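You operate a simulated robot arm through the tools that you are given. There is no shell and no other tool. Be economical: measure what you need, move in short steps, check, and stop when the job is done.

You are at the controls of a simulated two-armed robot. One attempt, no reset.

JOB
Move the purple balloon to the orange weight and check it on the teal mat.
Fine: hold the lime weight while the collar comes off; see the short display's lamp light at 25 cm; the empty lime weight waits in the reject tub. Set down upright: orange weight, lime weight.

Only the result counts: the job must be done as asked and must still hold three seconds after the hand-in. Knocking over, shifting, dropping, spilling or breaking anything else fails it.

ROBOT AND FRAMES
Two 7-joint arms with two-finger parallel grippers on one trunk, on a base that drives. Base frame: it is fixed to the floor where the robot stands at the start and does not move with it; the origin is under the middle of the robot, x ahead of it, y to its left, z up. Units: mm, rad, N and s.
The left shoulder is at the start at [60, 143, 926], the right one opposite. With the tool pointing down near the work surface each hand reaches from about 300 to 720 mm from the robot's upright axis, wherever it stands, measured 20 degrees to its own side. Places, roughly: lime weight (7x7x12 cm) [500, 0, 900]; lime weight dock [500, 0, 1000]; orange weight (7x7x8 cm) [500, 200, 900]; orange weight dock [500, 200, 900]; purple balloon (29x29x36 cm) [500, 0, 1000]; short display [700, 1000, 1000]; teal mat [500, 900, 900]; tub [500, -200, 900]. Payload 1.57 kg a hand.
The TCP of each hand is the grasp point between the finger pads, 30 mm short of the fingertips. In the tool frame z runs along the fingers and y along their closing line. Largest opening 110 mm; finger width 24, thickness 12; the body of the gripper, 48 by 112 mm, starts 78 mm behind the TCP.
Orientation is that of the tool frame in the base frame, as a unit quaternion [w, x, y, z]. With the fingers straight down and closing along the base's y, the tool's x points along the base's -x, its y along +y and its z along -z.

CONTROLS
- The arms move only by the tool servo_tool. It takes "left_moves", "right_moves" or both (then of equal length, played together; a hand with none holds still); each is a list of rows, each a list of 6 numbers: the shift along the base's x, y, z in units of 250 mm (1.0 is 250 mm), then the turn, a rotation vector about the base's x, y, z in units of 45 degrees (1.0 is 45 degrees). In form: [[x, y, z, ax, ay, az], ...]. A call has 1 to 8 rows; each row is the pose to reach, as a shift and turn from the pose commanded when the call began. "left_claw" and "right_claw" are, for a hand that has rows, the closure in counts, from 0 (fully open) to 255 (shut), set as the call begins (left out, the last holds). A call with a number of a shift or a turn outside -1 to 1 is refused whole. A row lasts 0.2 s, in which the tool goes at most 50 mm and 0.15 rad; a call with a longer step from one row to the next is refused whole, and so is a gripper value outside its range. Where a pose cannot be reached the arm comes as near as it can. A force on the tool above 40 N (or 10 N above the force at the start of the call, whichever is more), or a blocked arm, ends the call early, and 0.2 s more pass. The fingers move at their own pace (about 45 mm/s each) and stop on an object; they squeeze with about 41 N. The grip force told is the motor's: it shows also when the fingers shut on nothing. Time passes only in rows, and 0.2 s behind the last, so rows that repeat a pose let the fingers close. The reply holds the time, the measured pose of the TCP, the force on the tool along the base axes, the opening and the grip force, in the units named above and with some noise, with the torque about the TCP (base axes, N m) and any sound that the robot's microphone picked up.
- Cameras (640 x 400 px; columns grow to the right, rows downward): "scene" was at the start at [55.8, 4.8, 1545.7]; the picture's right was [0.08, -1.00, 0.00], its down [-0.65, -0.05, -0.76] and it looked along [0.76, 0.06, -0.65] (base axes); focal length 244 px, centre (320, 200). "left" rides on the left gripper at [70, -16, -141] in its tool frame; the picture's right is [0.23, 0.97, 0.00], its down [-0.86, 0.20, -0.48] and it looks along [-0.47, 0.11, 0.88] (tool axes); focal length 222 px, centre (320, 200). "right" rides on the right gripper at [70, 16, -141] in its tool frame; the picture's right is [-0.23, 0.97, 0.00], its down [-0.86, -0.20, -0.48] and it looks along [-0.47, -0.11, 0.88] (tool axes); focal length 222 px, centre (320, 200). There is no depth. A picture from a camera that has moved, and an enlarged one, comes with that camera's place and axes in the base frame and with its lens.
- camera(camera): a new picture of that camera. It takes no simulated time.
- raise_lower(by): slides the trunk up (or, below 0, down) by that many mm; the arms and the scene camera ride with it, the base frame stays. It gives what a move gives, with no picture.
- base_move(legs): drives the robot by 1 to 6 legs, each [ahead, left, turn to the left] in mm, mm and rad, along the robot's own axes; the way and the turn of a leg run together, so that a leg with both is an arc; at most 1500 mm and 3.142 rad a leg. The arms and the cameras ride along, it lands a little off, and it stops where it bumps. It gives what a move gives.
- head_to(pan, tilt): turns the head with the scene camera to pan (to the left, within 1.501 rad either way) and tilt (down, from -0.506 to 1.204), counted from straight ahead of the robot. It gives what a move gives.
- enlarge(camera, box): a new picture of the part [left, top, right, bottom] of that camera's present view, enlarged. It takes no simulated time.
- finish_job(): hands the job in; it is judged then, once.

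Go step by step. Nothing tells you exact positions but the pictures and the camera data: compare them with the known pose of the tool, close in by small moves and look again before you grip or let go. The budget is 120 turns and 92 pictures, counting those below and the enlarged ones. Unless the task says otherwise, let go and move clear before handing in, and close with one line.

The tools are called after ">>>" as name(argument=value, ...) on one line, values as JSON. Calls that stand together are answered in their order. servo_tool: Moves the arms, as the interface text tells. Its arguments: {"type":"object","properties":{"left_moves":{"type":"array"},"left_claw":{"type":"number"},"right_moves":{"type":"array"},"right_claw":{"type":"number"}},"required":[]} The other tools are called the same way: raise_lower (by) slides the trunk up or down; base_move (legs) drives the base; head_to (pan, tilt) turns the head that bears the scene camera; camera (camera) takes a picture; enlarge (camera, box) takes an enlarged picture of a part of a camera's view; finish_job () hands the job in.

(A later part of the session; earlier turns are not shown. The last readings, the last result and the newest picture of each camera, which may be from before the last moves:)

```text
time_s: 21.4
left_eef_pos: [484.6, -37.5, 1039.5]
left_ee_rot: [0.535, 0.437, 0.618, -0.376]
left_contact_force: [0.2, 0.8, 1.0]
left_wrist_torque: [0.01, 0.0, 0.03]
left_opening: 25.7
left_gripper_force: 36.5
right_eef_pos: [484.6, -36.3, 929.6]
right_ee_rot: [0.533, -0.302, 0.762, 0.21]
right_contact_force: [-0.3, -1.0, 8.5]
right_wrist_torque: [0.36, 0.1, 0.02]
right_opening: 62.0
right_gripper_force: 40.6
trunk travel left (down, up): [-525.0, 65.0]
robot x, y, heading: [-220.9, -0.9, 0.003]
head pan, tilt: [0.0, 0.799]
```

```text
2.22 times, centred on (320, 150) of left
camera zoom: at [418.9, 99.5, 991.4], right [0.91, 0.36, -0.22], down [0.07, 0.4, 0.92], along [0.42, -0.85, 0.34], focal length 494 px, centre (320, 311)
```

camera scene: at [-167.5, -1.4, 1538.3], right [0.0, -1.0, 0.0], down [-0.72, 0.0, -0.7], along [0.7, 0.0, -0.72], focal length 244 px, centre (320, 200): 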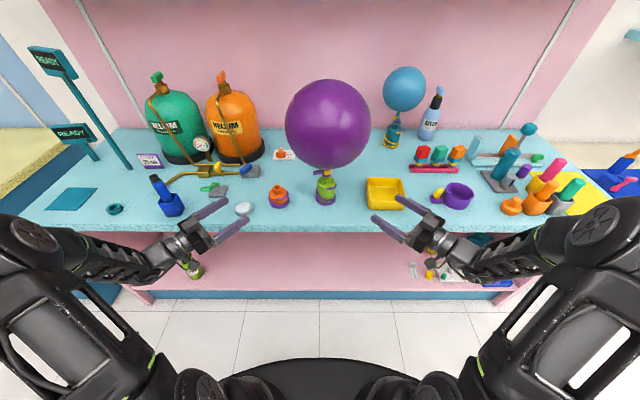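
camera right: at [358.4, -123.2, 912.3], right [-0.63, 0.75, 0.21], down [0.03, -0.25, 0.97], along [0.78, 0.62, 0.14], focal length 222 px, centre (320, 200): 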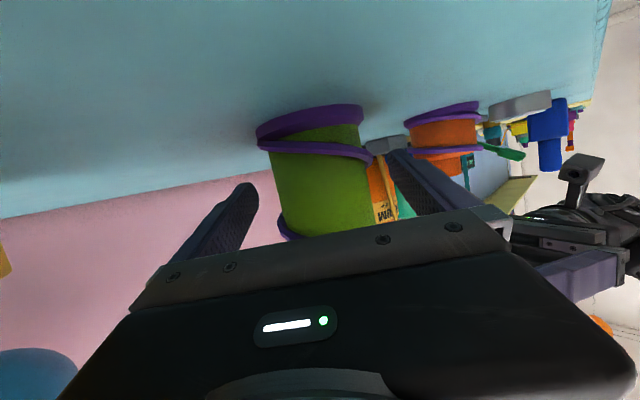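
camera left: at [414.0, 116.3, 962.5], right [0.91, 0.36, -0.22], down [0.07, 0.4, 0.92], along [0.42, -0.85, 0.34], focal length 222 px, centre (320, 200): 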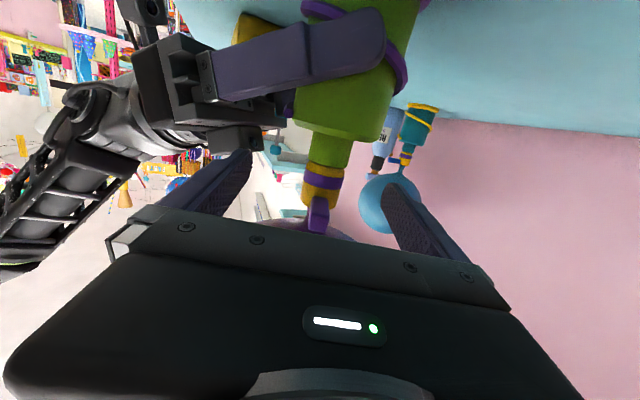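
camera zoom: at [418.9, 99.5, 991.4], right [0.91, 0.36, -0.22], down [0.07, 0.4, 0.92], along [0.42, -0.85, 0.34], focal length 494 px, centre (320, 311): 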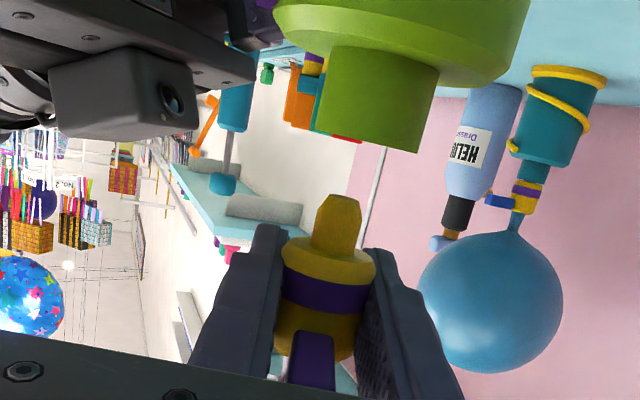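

The collar came off with a tapered plug underneath, so it fits straight down into the orange bore. I'll lift it further, carry it above the orange post and turn the hand to azimuth -40°.

>>> servo_tool(left_moves=[[0, 0, 0.12, 0, 0, 0], [0, 0, 0.24, 0, 0, 0], [-0.01, 0.15, 0.24, 0, 0, 0.133], [-0.02, 0.3, 0.24, 0, 0, 0.267], [-0.03, 0.45, 0.24, 0, 0, 0.4], [-0.035, 0.6, 0.24, 0, 0, 0.533], [-0.04, 0.75, 0.24, 0, 0, 0.667]])

>>> camera(camera="left")

>>> camera(camera="right")

>>> camera(camera="scene")

```text
time_s: 23.0
left_eef_pos: [472.7, 152.2, 1099.5]
left_ee_rot: [0.614, 0.263, 0.709, -0.225]
left_contact_force: [-0.3, -0.1, -0.3]
left_wrist_torque: [0.01, 0.01, 0.02]
left_opening: 25.6
left_gripper_force: 37.3
right_eef_pos: [484.6, -36.6, 930.2]
right_ee_rot: [0.531, -0.303, 0.763, 0.21]
right_contact_force: [-1.5, 1.9, 7.6]
right_wrist_torque: [0.38, 0.02, -0.01]
right_opening: 61.7
right_gripper_force: 40.8
trunk travel left (down, up): [-525.0, 65.0]
robot x, y, heading: [-223.4, 3.9, 0.001]
head pan, tilt: [0.0, 0.799]
```

```text
53 pictures are left
camera left: at [348.6, 236.1, 1050.6], right [0.61, 0.76, -0.22], down [-0.14, 0.38, 0.92], along [0.78, -0.52, 0.34], focal length 222 px, centre (320, 200)
```

left: 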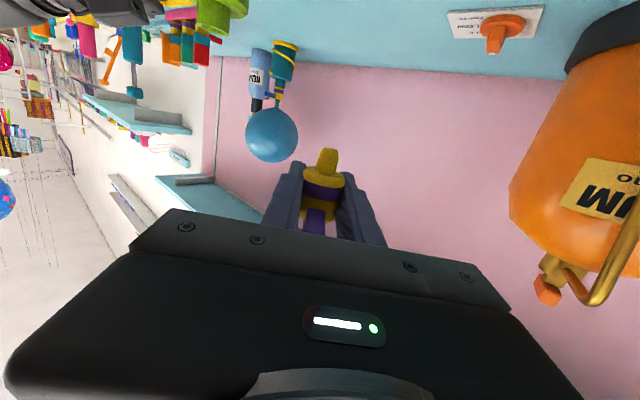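

```text
52 pictures are left
camera right: at [360.0, -132.8, 913.2], right [-0.61, 0.76, 0.21], down [0.02, -0.25, 0.97], along [0.79, 0.59, 0.13], focal length 222 px, centre (320, 200)
```

right: 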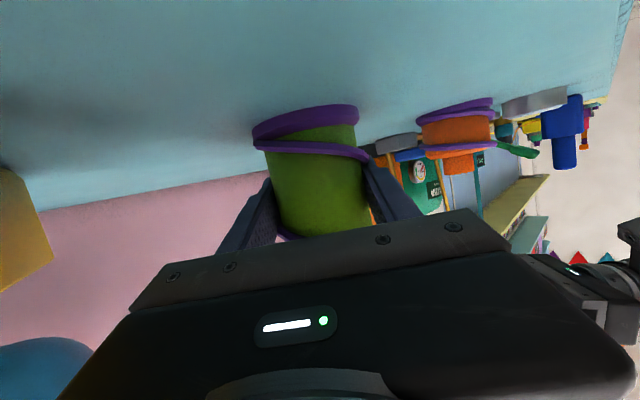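

```text
51 pictures are left
camera scene: at [-169.4, -1.6, 1538.3], right [0.0, -1.0, 0.0], down [-0.72, 0.0, -0.7], along [0.7, 0.0, -0.72], focal length 244 px, centre (320, 200)
```

scene: 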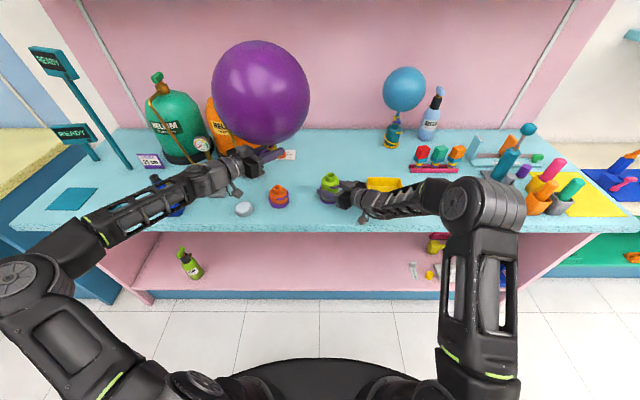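

The balloon is now above the orange weight. I'll locate the orange post precisely, using the exposed lime post as a reference.

>>> enlarge(camera="scene", box=[230, 140, 390, 230])

>>> enlarge(camera="right", box=[380, 80, 540, 190])

```text
4.00 times, centred on (310, 185) of scene
camera zoom: at [-169.4, -1.6, 1538.3], right [0.0, -1.0, 0.0], down [-0.72, 0.0, -0.7], along [0.7, 0.0, -0.72], focal length 975 px, centre (360, 260)
```

zoom: 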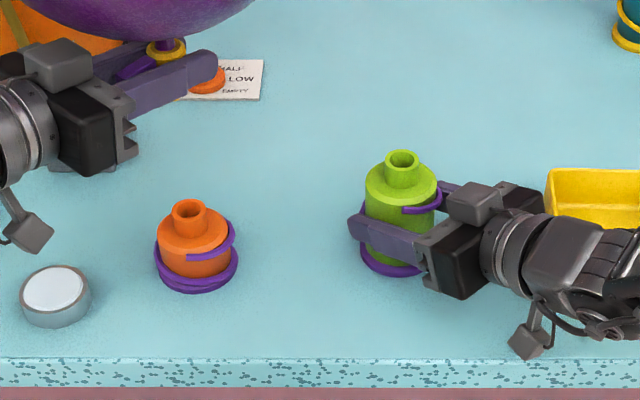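

```text
3.64 times, centred on (460, 135) of right
camera zoom: at [360.0, -132.8, 913.2], right [-0.61, 0.76, 0.21], down [0.02, -0.25, 0.97], along [0.79, 0.59, 0.13], focal length 808 px, centre (-189, 436)
```

zoom: 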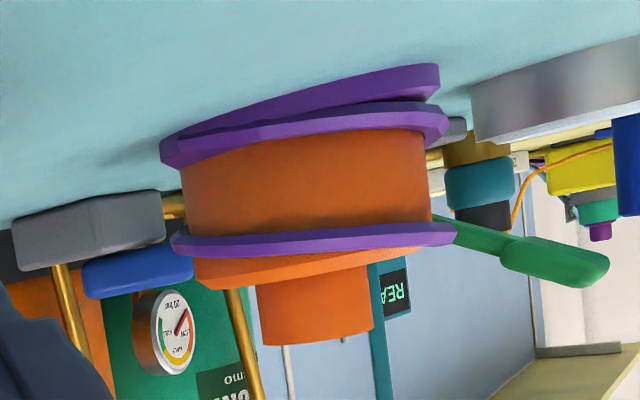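

Three views agree the orange post top is at about (465,150,950). The seated TCP height should be near 969. I'll shift over it and lower to about 30 mm above for an alignment check.

>>> servo_tool(left_moves=[[-0.016, -0.004, -0.09, 0, 0, 0], [-0.031, -0.009, -0.18, 0, 0, 0], [-0.031, -0.009, -0.26, 0, 0, 0], [-0.031, -0.009, -0.34, 0, 0, 0]])

>>> camera(camera="left")

>>> enlarge(camera="scene", box=[230, 140, 390, 230])

>>> enlarge(camera="right", box=[380, 80, 540, 220])

```text
time_s: 24.0
left_eef_pos: [466.7, 147.7, 1013.8]
left_ee_rot: [0.615, 0.262, 0.709, -0.225]
left_contact_force: [0.7, 0.1, 0.0]
left_wrist_torque: [0.0, 0.01, -0.01]
left_opening: 25.6
left_gripper_force: 36.9
right_eef_pos: [484.6, -36.2, 930.2]
right_ee_rot: [0.532, -0.302, 0.763, 0.21]
right_contact_force: [-2.2, -0.2, 6.0]
right_wrist_torque: [0.32, 0.02, 0.04]
right_opening: 61.9
right_gripper_force: 40.7
trunk travel left (down, up): [-525.0, 65.0]
robot x, y, heading: [-224.1, -1.2, 0.006]
head pan, tilt: [0.0, 0.799]
```

```text
48 pictures are left
camera left: at [341.6, 233.6, 965.4], right [0.61, 0.76, -0.22], down [-0.14, 0.38, 0.92], along [0.78, -0.52, 0.34], focal length 222 px, centre (320, 200)
```

left: 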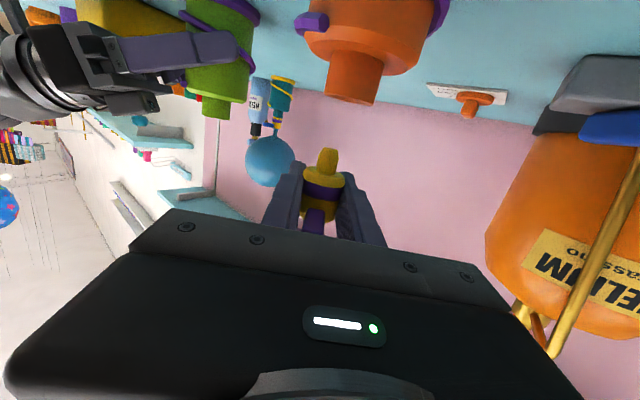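

```text
4.00 times, centred on (310, 185) of scene
camera zoom: at [-169.3, -1.9, 1538.3], right [0.0, -1.0, 0.0], down [-0.72, 0.0, -0.7], along [0.7, 0.0, -0.72], focal length 975 px, centre (360, 260)
```

zoom: 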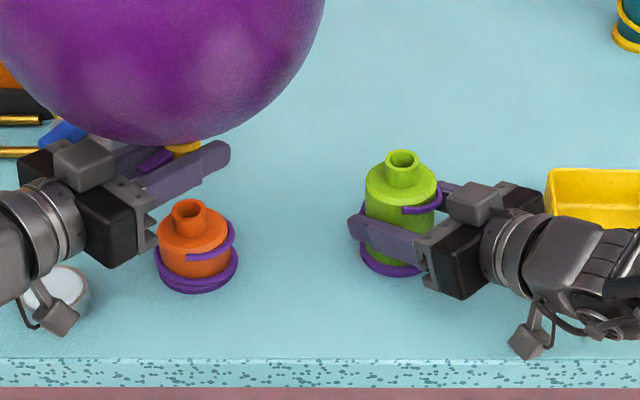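

```text
2.86 times, centred on (460, 150) of right
camera zoom: at [360.0, -132.9, 913.2], right [-0.61, 0.76, 0.21], down [0.02, -0.25, 0.97], along [0.79, 0.6, 0.13], focal length 635 px, centre (-80, 343)
```

zoom: 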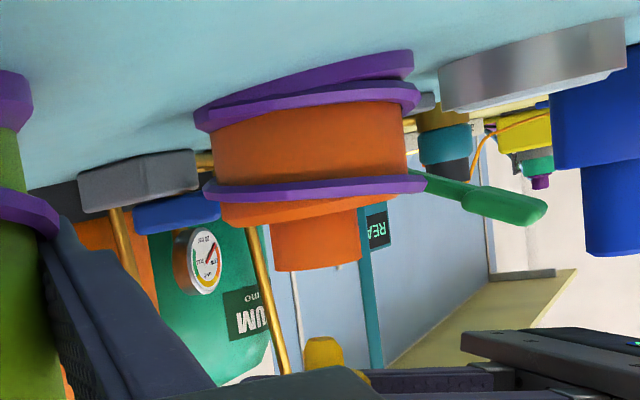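

Comparing plug and post in all three views, the plug needs to go about +2 mm in x and +4.5 mm in y. I'll apply that, lower until just above the post and re-check.

>>> servo_tool(left_moves=[[0.008, 0.018, -0.03, 0, 0, 0], [0.008, 0.018, -0.07, 0, 0, 0], [0.008, 0.018, -0.105, 0, 0, 0]])

>>> enlarge(camera="left", box=[260, 60, 420, 200])

>>> enlarge(camera="right", box=[400, 100, 520, 200])

```text
time_s: 24.8
left_eef_pos: [467.5, 154.0, 986.7]
left_ee_rot: [0.614, 0.262, 0.71, -0.225]
left_contact_force: [-0.6, 0.6, -0.1]
left_wrist_torque: [-0.01, 0.01, -0.01]
left_opening: 25.5
left_gripper_force: 36.9
right_eef_pos: [484.6, -36.4, 929.7]
right_ee_rot: [0.532, -0.303, 0.763, 0.21]
right_contact_force: [-2.7, -1.1, 6.0]
right_wrist_torque: [0.3, 0.02, 0.08]
right_opening: 61.9
right_gripper_force: 41.3
trunk travel left (down, up): [-525.0, 65.0]
robot x, y, heading: [-218.2, 0.0, -0.001]
head pan, tilt: [0.0, 0.799]
```

```text
2.86 times, centred on (340, 130) of left
camera zoom: at [343.6, 238.4, 939.1], right [0.61, 0.76, -0.22], down [-0.14, 0.38, 0.92], along [0.78, -0.52, 0.34], focal length 635 px, centre (263, 400)
```

zoom: 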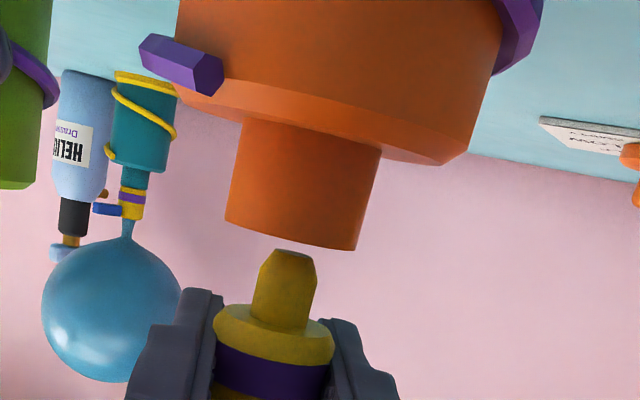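

```text
4.00 times, centred on (460, 150) of right
camera zoom: at [360.0, -132.9, 913.2], right [-0.61, 0.76, 0.21], down [0.02, -0.25, 0.97], along [0.79, 0.6, 0.13], focal length 888 px, centre (-240, 400)
```

zoom: 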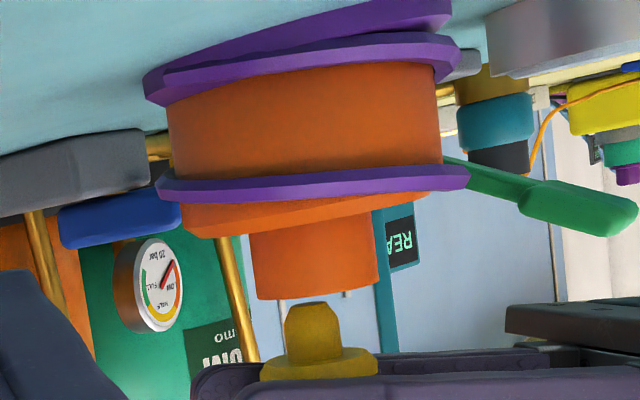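

The remaining offset is about 2 mm in x. I'll correct it and lower slowly onto the post.

>>> servo_tool(left_moves=[[-0.008, 0, 0, 0, 0, 0], [-0.008, 0, -0.02, 0, 0, 0], [-0.008, 0, -0.04, 0, 0, 0], [-0.008, 0, -0.06, 0, 0, 0], [-0.008, 0, -0.07, 0, 0, 0]])

>>> enlarge(camera="right", box=[400, 100, 520, 200])

```text
time_s: 26.0
left_eef_pos: [466.8, 153.8, 971.1]
left_ee_rot: [0.614, 0.263, 0.71, -0.225]
left_contact_force: [-1.3, 0.1, 0.1]
left_wrist_torque: [0.0, 0.03, -0.02]
left_opening: 25.8
left_gripper_force: 37.1
right_eef_pos: [484.8, -36.7, 930.0]
right_ee_rot: [0.532, -0.302, 0.762, 0.21]
right_contact_force: [-2.1, 1.1, 4.4]
right_wrist_torque: [0.26, -0.02, 0.11]
right_opening: 61.8
right_gripper_force: 40.9
trunk travel left (down, up): [-525.0, 65.0]
robot x, y, heading: [-223.2, -0.3, 0.005]
head pan, tilt: [0.0, 0.799]
```

```text
4.00 times, centred on (460, 150) of right
camera zoom: at [360.0, -132.9, 913.2], right [-0.61, 0.76, 0.21], down [0.02, -0.25, 0.97], along [0.79, 0.6, 0.13], focal length 888 px, centre (-240, 400)
```

zoom: 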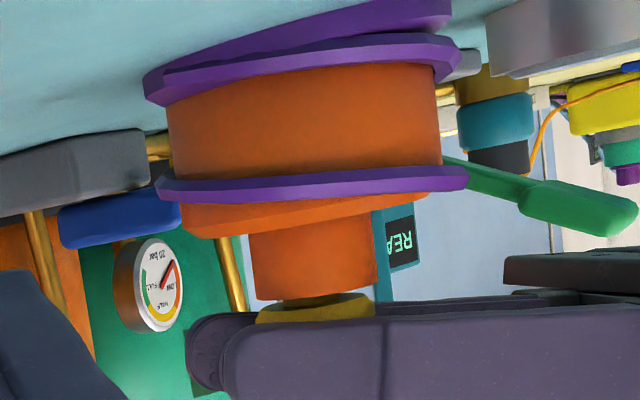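

The plug is in the bore. I'll press down a few more millimetres until the force shows it has seated.

>>> servo_tool(left_moves=[[0, 0, -0.008, 0, 0, 0], [0, 0, -0.016, 0, 0, 0], [0, 0, -0.024, 0, 0, 0], [0, 0, -0.024, 0, 0, 0]])

>>> enlarge(camera="left", box=[260, 60, 420, 200])

```text
time_s: 27.0
left_eef_pos: [466.5, 153.6, 968.2]
left_ee_rot: [0.617, 0.261, 0.708, -0.224]
left_contact_force: [1.8, 1.1, 22.7]
left_wrist_torque: [0.17, -0.11, -0.08]
left_opening: 26.0
left_gripper_force: 37.3
right_eef_pos: [483.6, -37.0, 929.7]
right_ee_rot: [0.532, -0.302, 0.762, 0.21]
right_contact_force: [-0.5, 0.9, -0.5]
right_wrist_torque: [0.06, 0.03, 0.03]
right_opening: 61.8
right_gripper_force: 41.0
trunk travel left (down, up): [-525.0, 65.0]
robot x, y, heading: [-220.5, -2.0, 0.005]
head pan, tilt: [0.0, 0.799]
```

```text
2.86 times, centred on (340, 130) of left
camera zoom: at [342.8, 237.8, 919.4], right [0.61, 0.76, -0.22], down [-0.14, 0.38, 0.91], along [0.78, -0.52, 0.34], focal length 635 px, centre (263, 400)
```

zoom: 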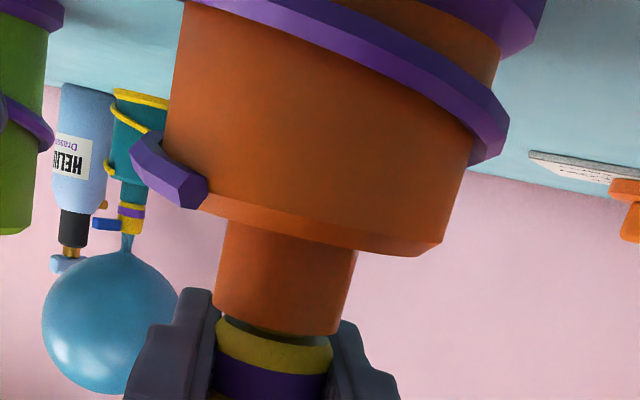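

It's seating with about 23 N. I'll press slightly more, then ease off and check the seam.

>>> servo_tool(left_moves=[[0, 0, -0.008, 0, 0, 0], [0, 0, -0.014, 0, 0, 0], [0, 0, -0.014, 0, 0, 0]])

>>> servo_tool(left_moves=[[0, 0, 0.01, 0, 0, 0], [0, 0, 0.02, 0, 0, 0], [0, 0, 0.025, 0, 0, 0]])

>>> enlarge(camera="right", box=[400, 100, 520, 200])

```text
time_s: 27.8
left_eef_pos: [466.4, 153.2, 965.3]
left_ee_rot: [0.616, 0.262, 0.707, -0.225]
left_contact_force: [1.3, -1.4, 25.1]
left_wrist_torque: [0.01, -0.01, -0.13]
left_opening: 25.9
left_gripper_force: 37.8
right_eef_pos: [483.1, -36.4, 929.2]
right_ee_rot: [0.532, -0.302, 0.763, 0.21]
right_contact_force: [0.2, -0.4, 0.5]
right_wrist_torque: [0.0, 0.0, 0.03]
right_opening: 62.0
right_gripper_force: 40.9
trunk travel left (down, up): [-525.0, 65.0]
robot x, y, heading: [-217.8, 0.6, 0.004]
head pan, tilt: [0.0, 0.799]
```

```text
time_s: 28.6
left_eef_pos: [468.3, 155.2, 964.7]
left_ee_rot: [0.613, 0.262, 0.711, -0.224]
left_contact_force: [-0.8, 0.3, -2.3]
left_wrist_torque: [-0.04, -0.03, 0.01]
left_opening: 26.2
left_gripper_force: 36.3
right_eef_pos: [486.3, -37.2, 929.5]
right_ee_rot: [0.532, -0.302, 0.762, 0.21]
right_contact_force: [-0.6, -1.4, 0.3]
right_wrist_torque: [-0.02, 0.17, 0.08]
right_opening: 61.7
right_gripper_force: 40.6
trunk travel left (down, up): [-525.0, 65.0]
robot x, y, heading: [-219.7, 0.9, 0.006]
head pan, tilt: [0.0, 0.799]
```

```text
4.00 times, centred on (460, 150) of right
camera zoom: at [360.9, -133.1, 913.0], right [-0.61, 0.76, 0.21], down [0.02, -0.25, 0.97], along [0.79, 0.59, 0.14], focal length 888 px, centre (-240, 400)
```

zoom: 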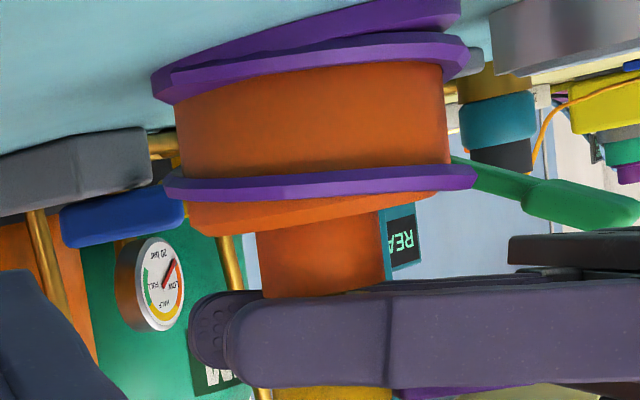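

The TCP stayed at 965 and the force is gone, so the collar is seated. I'll open the left hand and back it out, while the right hand lifts the lime weight.

>>> servo_tool(left_moves=[[0, 0, 0, 0, 0, 0], [0, 0, 0, 0, 0, 0], [0, 0, 0, 0, 0, 0], [-0.1, 0.085, 0.018, 0, 0, 0], [-0.2, 0.17, 0.036, 0, 0, 0], [-0.3, 0.254, 0.055, 0, 0, 0], [-0.4, 0.338, 0.073, 0, 0, 0], [-0.48, 0.405, 0.088, 0, 0, 0]], left_claw=125, right_moves=[[0, 0, 0.04, 0, 0, 0], [0, 0, 0.1, 0, 0, 0], [0, 0, 0.16, 0, 0, 0], [0, 0, 0.22, 0, 0, 0], [0, 0, 0.28, 0, 0, 0], [0, 0, 0.34, 0, 0, 0], [0, 0, 0.4, 0, 0, 0], [0, 0, 0.4, 0, 0, 0]])

>>> camera(camera="scene")

>>> enlarge(camera="scene", box=[250, 130, 450, 255])

```text
time_s: 30.4
left_eef_pos: [350.4, 257.5, 989.6]
left_ee_rot: [0.614, 0.262, 0.71, -0.225]
left_contact_force: [0.3, -0.7, 1.3]
left_wrist_torque: [0.0, 0.02, 0.01]
left_opening: 56.0
left_gripper_force: 0.1
right_eef_pos: [485.6, -36.9, 1030.0]
right_ee_rot: [0.532, -0.303, 0.762, 0.211]
right_contact_force: [-0.3, -0.2, -4.0]
right_wrist_torque: [-0.02, 0.01, 0.03]
right_opening: 61.9
right_gripper_force: 41.0
trunk travel left (down, up): [-525.0, 65.0]
robot x, y, heading: [-219.3, 4.5, 0.001]
head pan, tilt: [0.0, 0.799]
```

```text
40 pictures are left
camera scene: at [-168.2, -1.8, 1538.2], right [0.0, -1.0, 0.0], down [-0.72, 0.0, -0.7], along [0.7, 0.0, -0.72], focal length 244 px, centre (320, 200)
```

scene: 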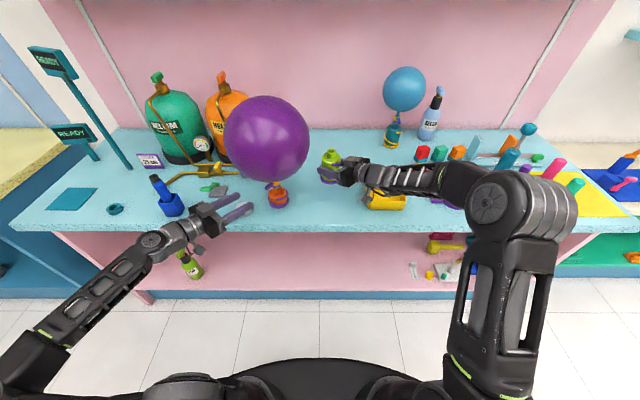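

```text
3.20 times, centred on (350, 192) of scene
camera zoom: at [-168.2, -1.8, 1538.2], right [0.0, -1.0, 0.0], down [-0.72, 0.0, -0.7], along [0.7, 0.0, -0.72], focal length 780 px, centre (224, 224)
```

zoom: 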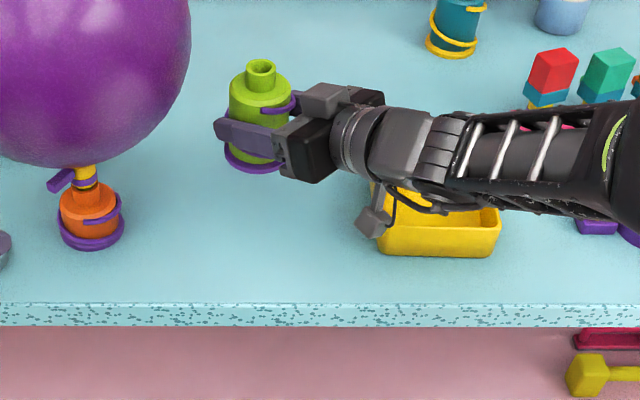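

The balloon stands on the orange weight and the lime weight is in hand. The tub's centre is near (487,-241), with its rim at about 925. I'll carry the lime weight over it.

>>> servo_tool(right_moves=[[0, -0.16, 0, 0, 0, 0], [0, -0.33, 0, 0, 0, 0], [0, -0.49, 0, 0, 0, 0], [0, -0.66, 0, 0, 0, 0], [0.006, -0.816, 0, 0, 0, 0]])

>>> enlarge(camera="scene", box=[300, 130, 500, 255])

>>> camera(camera="right")

>>> camera(camera="left")

```text
time_s: 31.6
left_eef_pos: [350.9, 255.9, 989.5]
left_ee_rot: [0.613, 0.263, 0.71, -0.225]
left_contact_force: [0.3, 0.5, 0.2]
left_wrist_torque: [0.01, -0.01, -0.03]
left_opening: 56.1
left_gripper_force: 0.2
right_eef_pos: [485.8, -240.3, 1027.3]
right_ee_rot: [0.532, -0.302, 0.762, 0.211]
right_contact_force: [-0.1, 0.4, -4.5]
right_wrist_torque: [-0.01, 0.01, 0.02]
right_opening: 61.7
right_gripper_force: 40.8
trunk travel left (down, up): [-525.0, 65.0]
robot x, y, heading: [-219.5, -1.2, 0.007]
head pan, tilt: [0.0, 0.799]
```

```text
3.20 times, centred on (400, 192) of scene
camera zoom: at [-167.8, -3.1, 1538.2], right [0.0, -1.0, 0.0], down [-0.72, 0.0, -0.7], along [0.7, 0.0, -0.72], focal length 780 px, centre (64, 224)
```

zoom: 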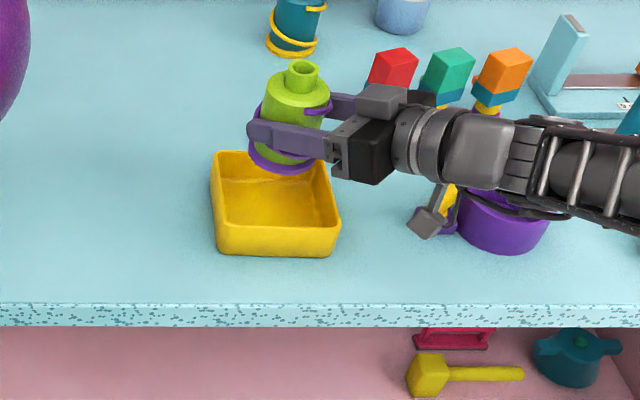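

```text
37 pictures are left
camera right: at [360.8, -337.0, 1011.5], right [-0.61, 0.76, 0.21], down [0.02, -0.25, 0.97], along [0.79, 0.6, 0.13], focal length 222 px, centre (320, 200)
```

right: 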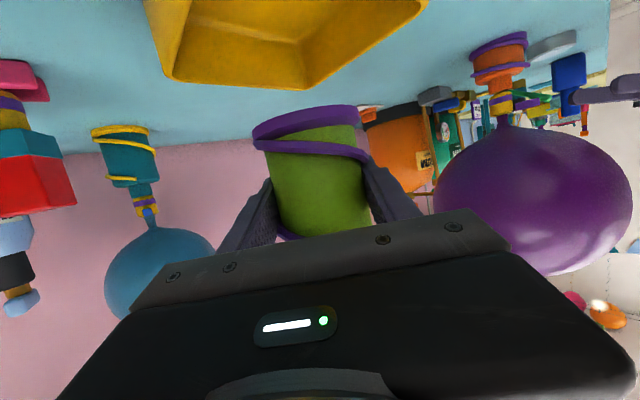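

```text
36 pictures are left
camera left: at [226.0, 340.8, 941.4], right [0.61, 0.76, -0.22], down [-0.14, 0.38, 0.92], along [0.78, -0.52, 0.33], focal length 222 px, centre (320, 200)
```

left: 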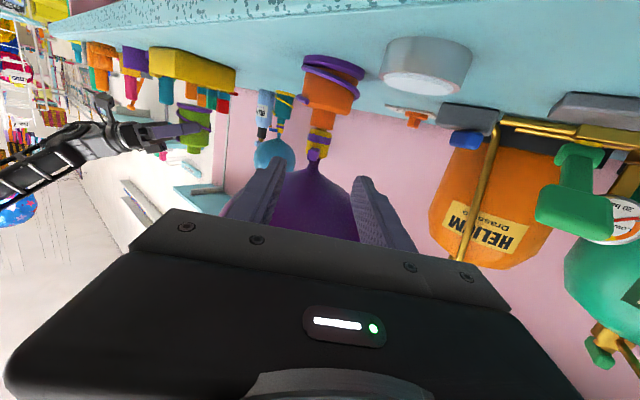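

The weight is above the tub's centre. I'll lower it to just above the floor of the tub, then down to contact.

>>> servo_tool(right_moves=[[0, -0.004, -0.1, 0, 0, 0], [0, -0.004, -0.2, 0, 0, 0], [0, -0.004, -0.3, 0, 0, 0], [0, -0.004, -0.33, 0, 0, 0]])

>>> enlarge(camera="scene", box=[340, 150, 460, 225])

```text
time_s: 32.6
left_eef_pos: [350.7, 256.8, 990.1]
left_ee_rot: [0.614, 0.262, 0.709, -0.225]
left_contact_force: [-0.2, -0.1, 0.0]
left_wrist_torque: [0.02, 0.0, 0.0]
left_opening: 56.0
left_gripper_force: 0.1
right_eef_pos: [486.6, -240.9, 946.0]
right_ee_rot: [0.532, -0.302, 0.763, 0.211]
right_contact_force: [-0.6, 0.6, -3.9]
right_wrist_torque: [-0.04, -0.01, 0.02]
right_opening: 61.8
right_gripper_force: 40.6
trunk travel left (down, up): [-525.0, 65.0]
robot x, y, heading: [-219.0, 2.0, 0.006]
head pan, tilt: [0.0, 0.799]
```

```text
5.33 times, centred on (400, 188) of scene
camera zoom: at [-167.9, -2.1, 1538.2], right [0.0, -1.0, 0.0], down [-0.72, 0.0, -0.7], along [0.7, 0.0, -0.72], focal length 1300 px, centre (-107, 267)
```

zoom: 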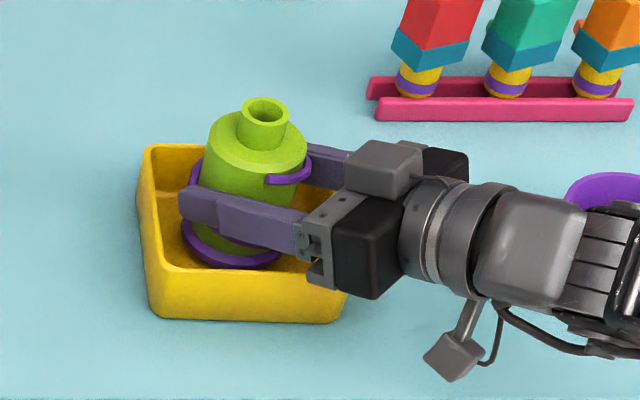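

The weight is inside the tub and the gripper body clears the rim. I'll lower gently to contact.

>>> servo_tool(right_moves=[[0, 0, -0.012, 0, 0, 0], [0, 0, -0.024, 0, 0, 0], [0, 0, -0.036, 0, 0, 0], [0, 0, -0.044, 0, 0, 0]])

```text
time_s: 33.6
left_eef_pos: [350.9, 256.4, 989.7]
left_ee_rot: [0.613, 0.262, 0.71, -0.225]
left_contact_force: [0.3, 1.1, 0.2]
left_wrist_torque: [0.02, -0.03, 0.01]
left_opening: 55.9
left_gripper_force: 0.0
right_eef_pos: [486.7, -241.5, 935.1]
right_ee_rot: [0.533, -0.302, 0.762, 0.21]
right_contact_force: [0.2, 0.5, -5.0]
right_wrist_torque: [-0.03, -0.01, -0.01]
right_opening: 62.1
right_gripper_force: 41.4
trunk travel left (down, up): [-525.0, 65.0]
robot x, y, heading: [-220.6, 0.7, 0.003]
head pan, tilt: [0.0, 0.799]
```

No contact yet, so I'll go a little further.

>>> servo_tool(right_moves=[[0, 0, -0.006, 0, 0, 0], [0, 0, -0.012, 0, 0, 0], [0, 0, -0.016, 0, 0, 0]])

```text
time_s: 34.4
left_eef_pos: [350.1, 257.7, 990.8]
left_ee_rot: [0.615, 0.261, 0.709, -0.225]
left_contact_force: [-0.4, -0.1, 0.1]
left_wrist_torque: [0.01, -0.02, 0.01]
left_opening: 56.1
left_gripper_force: 0.0
right_eef_pos: [486.7, -241.2, 935.2]
right_ee_rot: [0.534, -0.301, 0.762, 0.209]
right_contact_force: [-0.4, -3.2, 11.2]
right_wrist_torque: [-0.06, 0.39, 0.11]
right_opening: 61.8
right_gripper_force: 40.7
trunk travel left (down, up): [-525.0, 65.0]
robot x, y, heading: [-218.6, -2.1, 0.004]
head pan, tilt: [0.0, 0.799]
```

Contact on the tub floor. I'll ease the pressure and open slightly.

>>> servo_tool(right_moves=[[0, 0, 0.01, 0, 0, 0], [0, 0, 0.01, 0, 0, 0], [0, 0, 0.01, 0, 0, 0]], right_claw=74)

>>> enlarge(camera="scene", box=[340, 150, 460, 225])

```text
time_s: 35.2
left_eef_pos: [350.3, 255.9, 990.1]
left_ee_rot: [0.615, 0.261, 0.709, -0.225]
left_contact_force: [0.5, -0.2, 1.0]
left_wrist_torque: [0.01, 0.01, 0.0]
left_opening: 55.7
left_gripper_force: 0.1
right_eef_pos: [487.5, -240.8, 933.9]
right_ee_rot: [0.532, -0.301, 0.763, 0.21]
right_contact_force: [0.0, -0.5, -0.7]
right_wrist_torque: [-0.01, 0.0, -0.03]
right_opening: 78.0
right_gripper_force: 0.1
trunk travel left (down, up): [-525.0, 65.0]
robot x, y, heading: [-222.6, -0.4, 0.002]
head pan, tilt: [0.0, 0.799]
```

```text
5.33 times, centred on (400, 188) of scene
camera zoom: at [-168.4, -2.0, 1538.2], right [0.0, -1.0, 0.0], down [-0.72, 0.0, -0.7], along [0.7, 0.0, -0.72], focal length 1300 px, centre (-107, 267)
```

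zoom: 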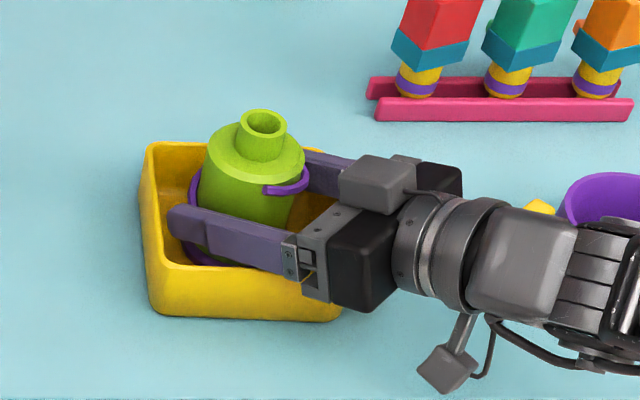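

Released, and the weight stands upright. I'll retreat along the approach line.

>>> servo_tool(right_moves=[[-0.03, -0.03, 0.016, 0, 0, 0], [-0.09, -0.09, 0.047, 0, 0, 0], [-0.16, -0.16, 0.083, 0, 0, 0], [-0.24, -0.24, 0.124, 0, 0, 0], [-0.33, -0.33, 0.17, 0, 0, 0], [-0.42, -0.42, 0.22, 0, 0, 0], [-0.5, -0.5, 0.3, 0, 0, 0]])

>>> enlarge(camera="scene", box=[200, 120, 460, 255])

```text
time_s: 36.8
left_eef_pos: [350.7, 256.9, 989.5]
left_ee_rot: [0.614, 0.262, 0.709, -0.225]
left_contact_force: [0.2, -0.1, -0.4]
left_wrist_torque: [-0.03, 0.01, -0.02]
left_opening: 55.9
left_gripper_force: 0.0
right_eef_pos: [360.3, -367.5, 1009.9]
right_ee_rot: [0.532, -0.303, 0.762, 0.211]
right_contact_force: [0.2, -0.5, -0.1]
right_wrist_torque: [-0.01, -0.01, 0.03]
right_opening: 78.0
right_gripper_force: 0.1
trunk travel left (down, up): [-525.0, 65.0]
robot x, y, heading: [-218.7, 2.0, 0.003]
head pan, tilt: [0.0, 0.799]
```

```text
2.46 times, centred on (330, 188) of scene
camera zoom: at [-168.9, -1.9, 1538.2], right [0.0, -1.0, 0.0], down [-0.72, 0.0, -0.7], along [0.7, 0.0, -0.72], focal length 600 px, centre (295, 231)
```

zoom: 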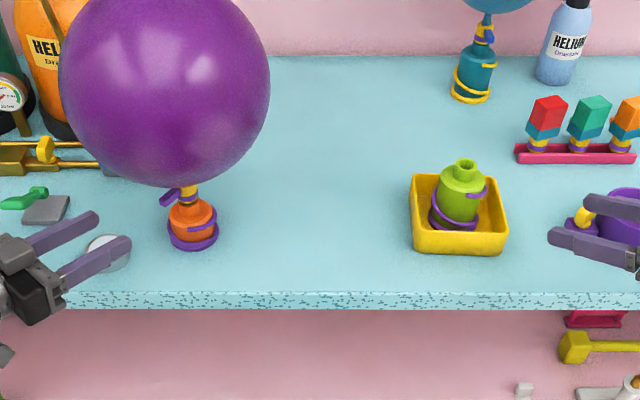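

The lime weight stands upright in the tub and is done. Next the left hand grips the orange weight's body near (467,153,914), tilted 22° down and below the balloon, starting from a standoff.

>>> servo_tool(left_moves=[[0.025, -0.027, -0.027, 0.05, 0.06, 0], [0.05, -0.054, -0.054, 0.1, 0.12, 0], [0.075, -0.08, -0.08, 0.15, 0.18, 0], [0.098, -0.108, -0.108, 0.2, 0.238, 0]], left_claw=46)

>>> camera(camera="left")

```text
time_s: 37.8
left_eef_pos: [373.3, 229.3, 962.5]
left_ee_rot: [0.522, 0.287, 0.78, -0.192]
left_contact_force: [-0.6, 0.1, 0.3]
left_wrist_torque: [0.01, 0.03, 0.0]
left_opening: 90.3
left_gripper_force: 0.1
right_eef_pos: [361.4, -368.0, 1009.8]
right_ee_rot: [0.532, -0.302, 0.762, 0.211]
right_contact_force: [0.5, 0.0, 0.2]
right_wrist_torque: [0.01, 0.0, 0.02]
right_opening: 78.3
right_gripper_force: 0.0
trunk travel left (down, up): [-525.0, 65.0]
robot x, y, heading: [-224.1, -1.0, 0.007]
head pan, tilt: [0.0, 0.799]
```

```text
32 pictures are left
camera left: at [243.9, 318.1, 951.7], right [0.57, 0.8, -0.21], down [0.04, 0.23, 0.97], along [0.82, -0.56, 0.1], focal length 222 px, centre (320, 200)
```

left: 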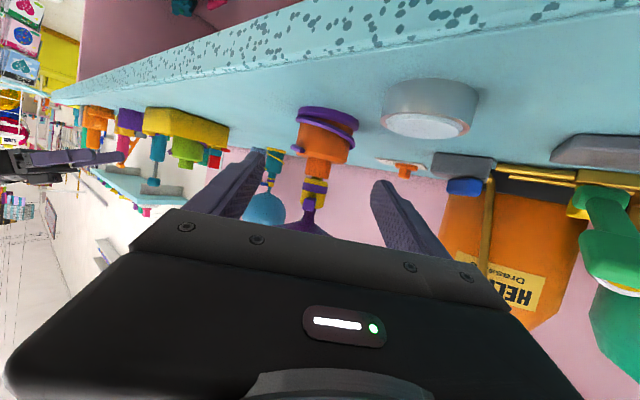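

The orange weight is centred between the fingers. The white disc is about 903 high, and the hand will clear it. Advancing.

>>> servo_tool(left_moves=[[0.075, -0.061, -0.039, 0, 0, 0], [0.15, -0.123, -0.078, 0, 0, 0], [0.225, -0.184, -0.116, 0, 0, 0], [0.3, -0.246, -0.155, 0, 0, 0], [0.34, -0.28, -0.176, 0, 0, 0], [0.374, -0.307, -0.194, 0, 0, 0]])

>>> enlarge(camera="scene", box=[200, 120, 340, 230])

>>> camera(camera="left")

```text
time_s: 39.2
left_eef_pos: [467.3, 152.6, 913.4]
left_ee_rot: [0.523, 0.287, 0.779, -0.192]
left_contact_force: [-0.2, 0.2, -0.7]
left_wrist_torque: [0.01, 0.0, 0.02]
left_opening: 90.3
left_gripper_force: 0.0
right_eef_pos: [361.8, -368.2, 1010.3]
right_ee_rot: [0.533, -0.302, 0.762, 0.21]
right_contact_force: [-0.8, 0.3, -0.4]
right_wrist_torque: [0.01, -0.02, -0.03]
right_opening: 78.1
right_gripper_force: 0.1
trunk travel left (down, up): [-525.0, 65.0]
robot x, y, heading: [-218.6, -2.4, 0.005]
head pan, tilt: [0.0, 0.799]
```

```text
3.64 times, centred on (270, 175) of scene
camera zoom: at [-168.2, -2.2, 1538.2], right [0.0, -1.0, 0.0], down [-0.72, 0.0, -0.7], along [0.7, 0.0, -0.72], focal length 886 px, centre (502, 291)
```

zoom: 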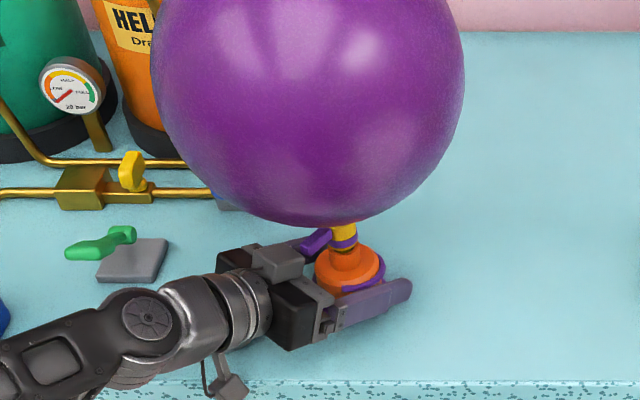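

```text
30 pictures are left
camera left: at [336.7, 241.7, 903.0], right [0.57, 0.8, -0.21], down [0.04, 0.23, 0.97], along [0.82, -0.56, 0.1], focal length 222 px, centre (320, 200)
```

left: 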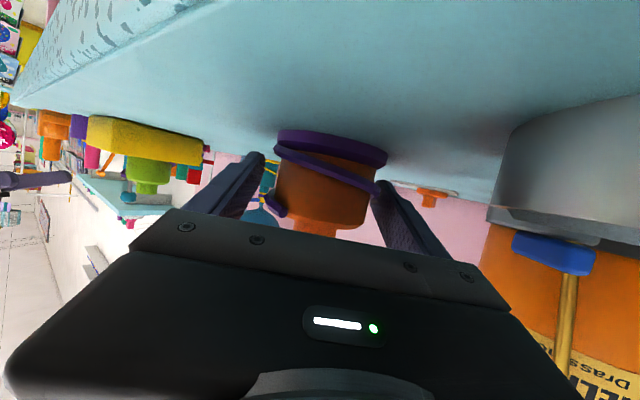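

The fingers straddle the orange body and nothing is touching. Closing.

>>> servo_tool(left_moves=[[0, 0, 0, 0, 0, 0], [0, 0, 0, 0, 0, 0], [0, 0, 0, 0, 0, 0], [0, 0, 0, 0, 0, 0]], left_claw=255)

>>> servo_tool(left_moves=[[0, 0, 0.02, 0, 0, 0], [0, 0, 0.06, 0, 0, 0], [0, 0, 0.12, 0, 0, 0], [0, 0, 0.2, 0, 0, 0], [0, 0, 0.28, 0, 0, 0], [0, 0, 0.36, 0, 0, 0], [0, 0, 0.36, 0, 0, 0]])

>>> camera(camera="scene")

```text
time_s: 40.2
left_eef_pos: [466.5, 151.3, 913.5]
left_ee_rot: [0.523, 0.287, 0.779, -0.192]
left_contact_force: [0.9, -0.8, 0.0]
left_wrist_torque: [-0.03, -0.06, 0.01]
left_opening: 62.5
left_gripper_force: 35.0
right_eef_pos: [361.8, -365.7, 1009.6]
right_ee_rot: [0.532, -0.302, 0.763, 0.21]
right_contact_force: [-0.1, 0.2, -0.8]
right_wrist_torque: [0.0, -0.01, 0.01]
right_opening: 78.1
right_gripper_force: 0.0
trunk travel left (down, up): [-525.0, 65.0]
robot x, y, heading: [-222.8, 0.7, 0.002]
head pan, tilt: [0.0, 0.799]
```

```text
time_s: 41.8
left_eef_pos: [465.7, 152.3, 1004.1]
left_ee_rot: [0.523, 0.287, 0.779, -0.192]
left_contact_force: [-0.1, 0.0, -2.3]
left_wrist_torque: [0.0, -0.03, 0.0]
left_opening: 62.1
left_gripper_force: 41.2
right_eef_pos: [362.0, -367.1, 1008.5]
right_ee_rot: [0.532, -0.303, 0.762, 0.211]
right_contact_force: [-0.2, 0.0, 0.2]
right_wrist_torque: [0.02, 0.0, -0.03]
right_opening: 78.1
right_gripper_force: 0.0
trunk travel left (down, up): [-525.0, 65.0]
robot x, y, heading: [-219.2, 0.6, 0.008]
head pan, tilt: [0.0, 0.799]
```

```text
29 pictures are left
camera scene: at [-168.0, -1.9, 1538.2], right [0.0, -1.0, 0.0], down [-0.72, 0.0, -0.7], along [0.7, 0.0, -0.72], focal length 244 px, centre (320, 200)
```

scene: 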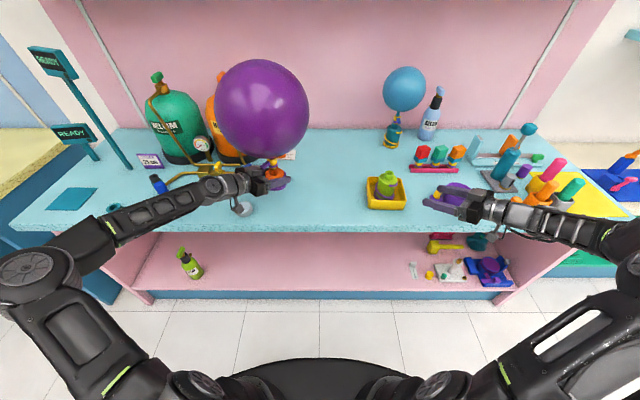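

The orange weight and balloon are lifted as one. I'll back the robot off so they hang over the floor, then drive left toward the mat.

>>> base_move(legs=[[-270, 0, 0]])

>>> base_move(legs=[[0, 780, 0]])

>>> camera(camera="scene")

```text
time_s: 43.7
left_eef_pos: [192.6, 151.5, 1004.2]
left_ee_rot: [0.524, 0.287, 0.779, -0.192]
left_contact_force: [-0.2, 0.2, -2.8]
left_wrist_torque: [0.02, 0.0, -0.01]
left_opening: 62.4
left_gripper_force: 41.1
right_eef_pos: [89.1, -366.6, 1009.8]
right_ee_rot: [0.532, -0.303, 0.762, 0.21]
right_contact_force: [-1.1, -0.2, 0.7]
right_wrist_torque: [0.03, 0.01, 0.0]
right_opening: 78.2
right_gripper_force: 0.0
trunk travel left (down, up): [-525.0, 65.0]
robot x, y, heading: [-490.2, -8.0, 0.008]
head pan, tilt: [0.0, 0.799]
```

```text
time_s: 47.9
left_eef_pos: [183.6, 928.0, 1003.0]
left_ee_rot: [0.524, 0.282, 0.781, -0.189]
left_contact_force: [-0.6, 0.5, -3.1]
left_wrist_torque: [0.01, 0.0, 0.04]
left_opening: 62.2
left_gripper_force: 41.2
right_eef_pos: [85.7, 407.2, 1008.9]
right_ee_rot: [0.531, -0.307, 0.76, 0.214]
right_contact_force: [-0.1, 0.0, -0.4]
right_wrist_torque: [0.01, 0.0, -0.05]
right_opening: 78.2
right_gripper_force: 0.1
trunk travel left (down, up): [-525.0, 65.0]
robot x, y, heading: [-500.1, 764.0, 0.015]
head pan, tilt: [0.0, 0.799]
```

```text
28 pictures are left
camera scene: at [-448.4, 766.7, 1538.2], right [0.02, -1.0, 0.0], down [-0.72, -0.01, -0.7], along [0.7, 0.01, -0.72], focal length 244 px, centre (320, 200)
```

scene: 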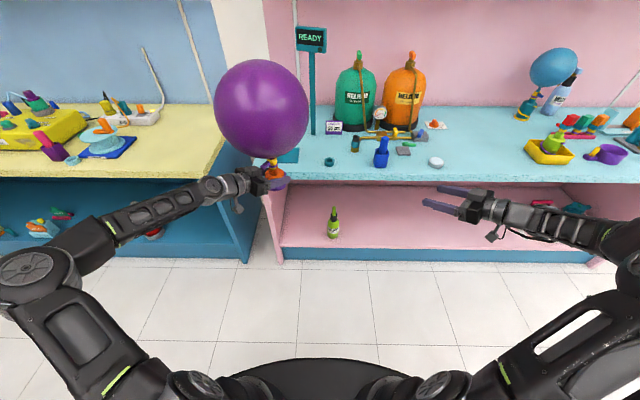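

The balloon hides part of the mat and the short display. I'll enlarge here, and also look from the right hand's camera.

>>> enlarge(camera="scene", box=[200, 20, 360, 200])

>>> camera(camera="right")

```text
2.22 times, centred on (280, 110) of scene
camera zoom: at [-448.4, 766.7, 1538.2], right [0.02, -1.0, 0.0], down [-0.72, -0.01, -0.7], along [0.7, 0.01, -0.72], focal length 542 px, centre (409, 400)
```

zoom: 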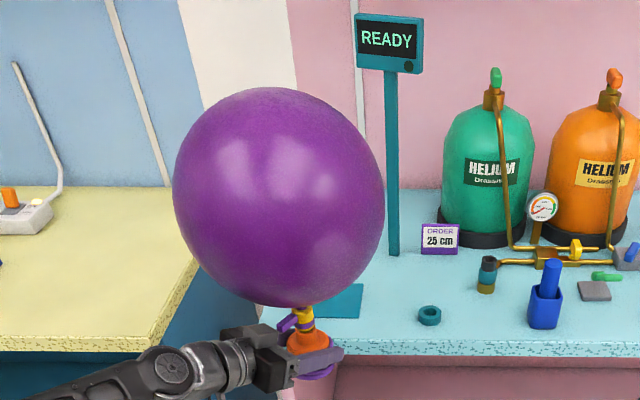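

```text
26 pictures are left
camera right: at [-37.3, 310.0, 993.4], right [-0.62, 0.76, 0.21], down [0.03, -0.25, 0.97], along [0.79, 0.6, 0.13], focal length 222 px, centre (320, 200)
```

right: 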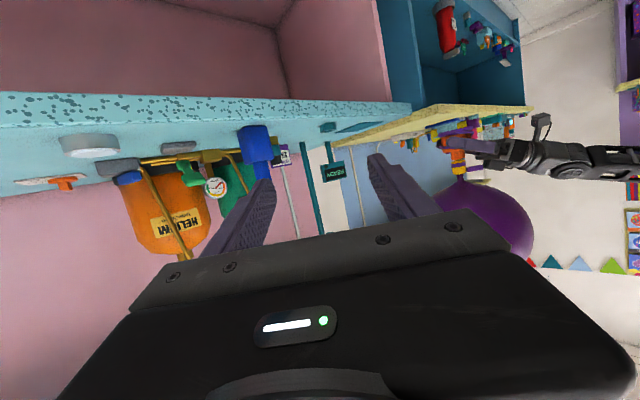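

The mat spans about x 416–535 with its right edge at y≈880, so its centre is near (477,940). I'll tuck the right hand back so it clears the blue bottle, then drive forward.

>>> servo_tool(right_moves=[[-0.12, 0, 0.03, 0, 0, 0], [-0.25, 0, 0.06, 0, 0, 0], [-0.38, 0, 0.1, 0, 0, 0], [-0.5, 0, 0.12, 0, 0, 0]])

>>> base_move(legs=[[290, 0, -0.012]])

>>> enlarge(camera="scene", box=[180, 0, 380, 200])

>>> camera(camera="left")

```text
time_s: 48.9
left_eef_pos: [183.1, 928.7, 1003.9]
left_ee_rot: [0.525, 0.282, 0.781, -0.189]
left_contact_force: [-0.5, 0.9, -3.0]
left_wrist_torque: [-0.01, -0.01, -0.02]
left_opening: 62.3
left_gripper_force: 40.6
right_eef_pos: [-42.5, 407.9, 1040.4]
right_ee_rot: [0.531, -0.307, 0.76, 0.214]
right_contact_force: [-0.4, -0.3, -0.9]
right_wrist_torque: [0.03, 0.0, -0.02]
right_opening: 78.3
right_gripper_force: 0.0
trunk travel left (down, up): [-525.0, 65.0]
robot x, y, heading: [-499.7, 766.1, 0.013]
head pan, tilt: [0.0, 0.799]
```

```text
time_s: 50.9
left_eef_pos: [479.5, 924.5, 1003.4]
left_ee_rot: [0.523, 0.286, 0.78, -0.192]
left_contact_force: [0.1, -0.6, -3.2]
left_wrist_torque: [-0.05, 0.02, 0.01]
left_opening: 62.2
left_gripper_force: 40.7
right_eef_pos: [250.9, 407.7, 1039.4]
right_ee_rot: [0.532, -0.303, 0.762, 0.212]
right_contact_force: [0.1, 0.5, -1.1]
right_wrist_torque: [-0.01, 0.02, 0.04]
right_opening: 78.3
right_gripper_force: 0.0
trunk travel left (down, up): [-525.0, 65.0]
robot x, y, heading: [-206.1, 768.4, 0.005]
head pan, tilt: [0.0, 0.799]
```

```text
2.00 times, centred on (280, 100) of scene
camera zoom: at [-153.5, 768.9, 1538.1], right [0.01, -1.0, 0.0], down [-0.72, 0.0, -0.7], along [0.7, 0.0, -0.72], focal length 487 px, centre (400, 400)
```

zoom: 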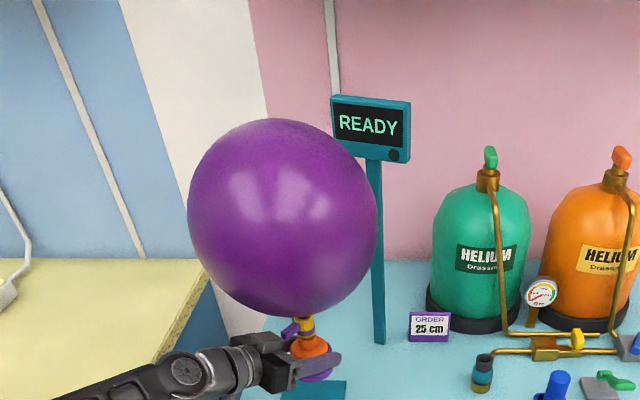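

```text
24 pictures are left
camera left: at [348.6, 1013.6, 993.0], right [0.56, 0.8, -0.21], down [0.04, 0.23, 0.97], along [0.83, -0.56, 0.1], focal length 222 px, centre (320, 200)
```

left: 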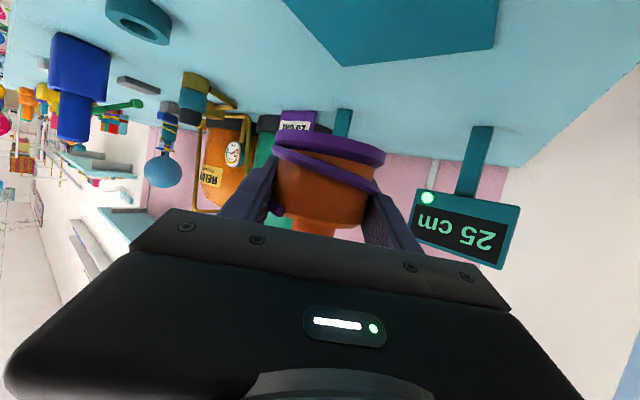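

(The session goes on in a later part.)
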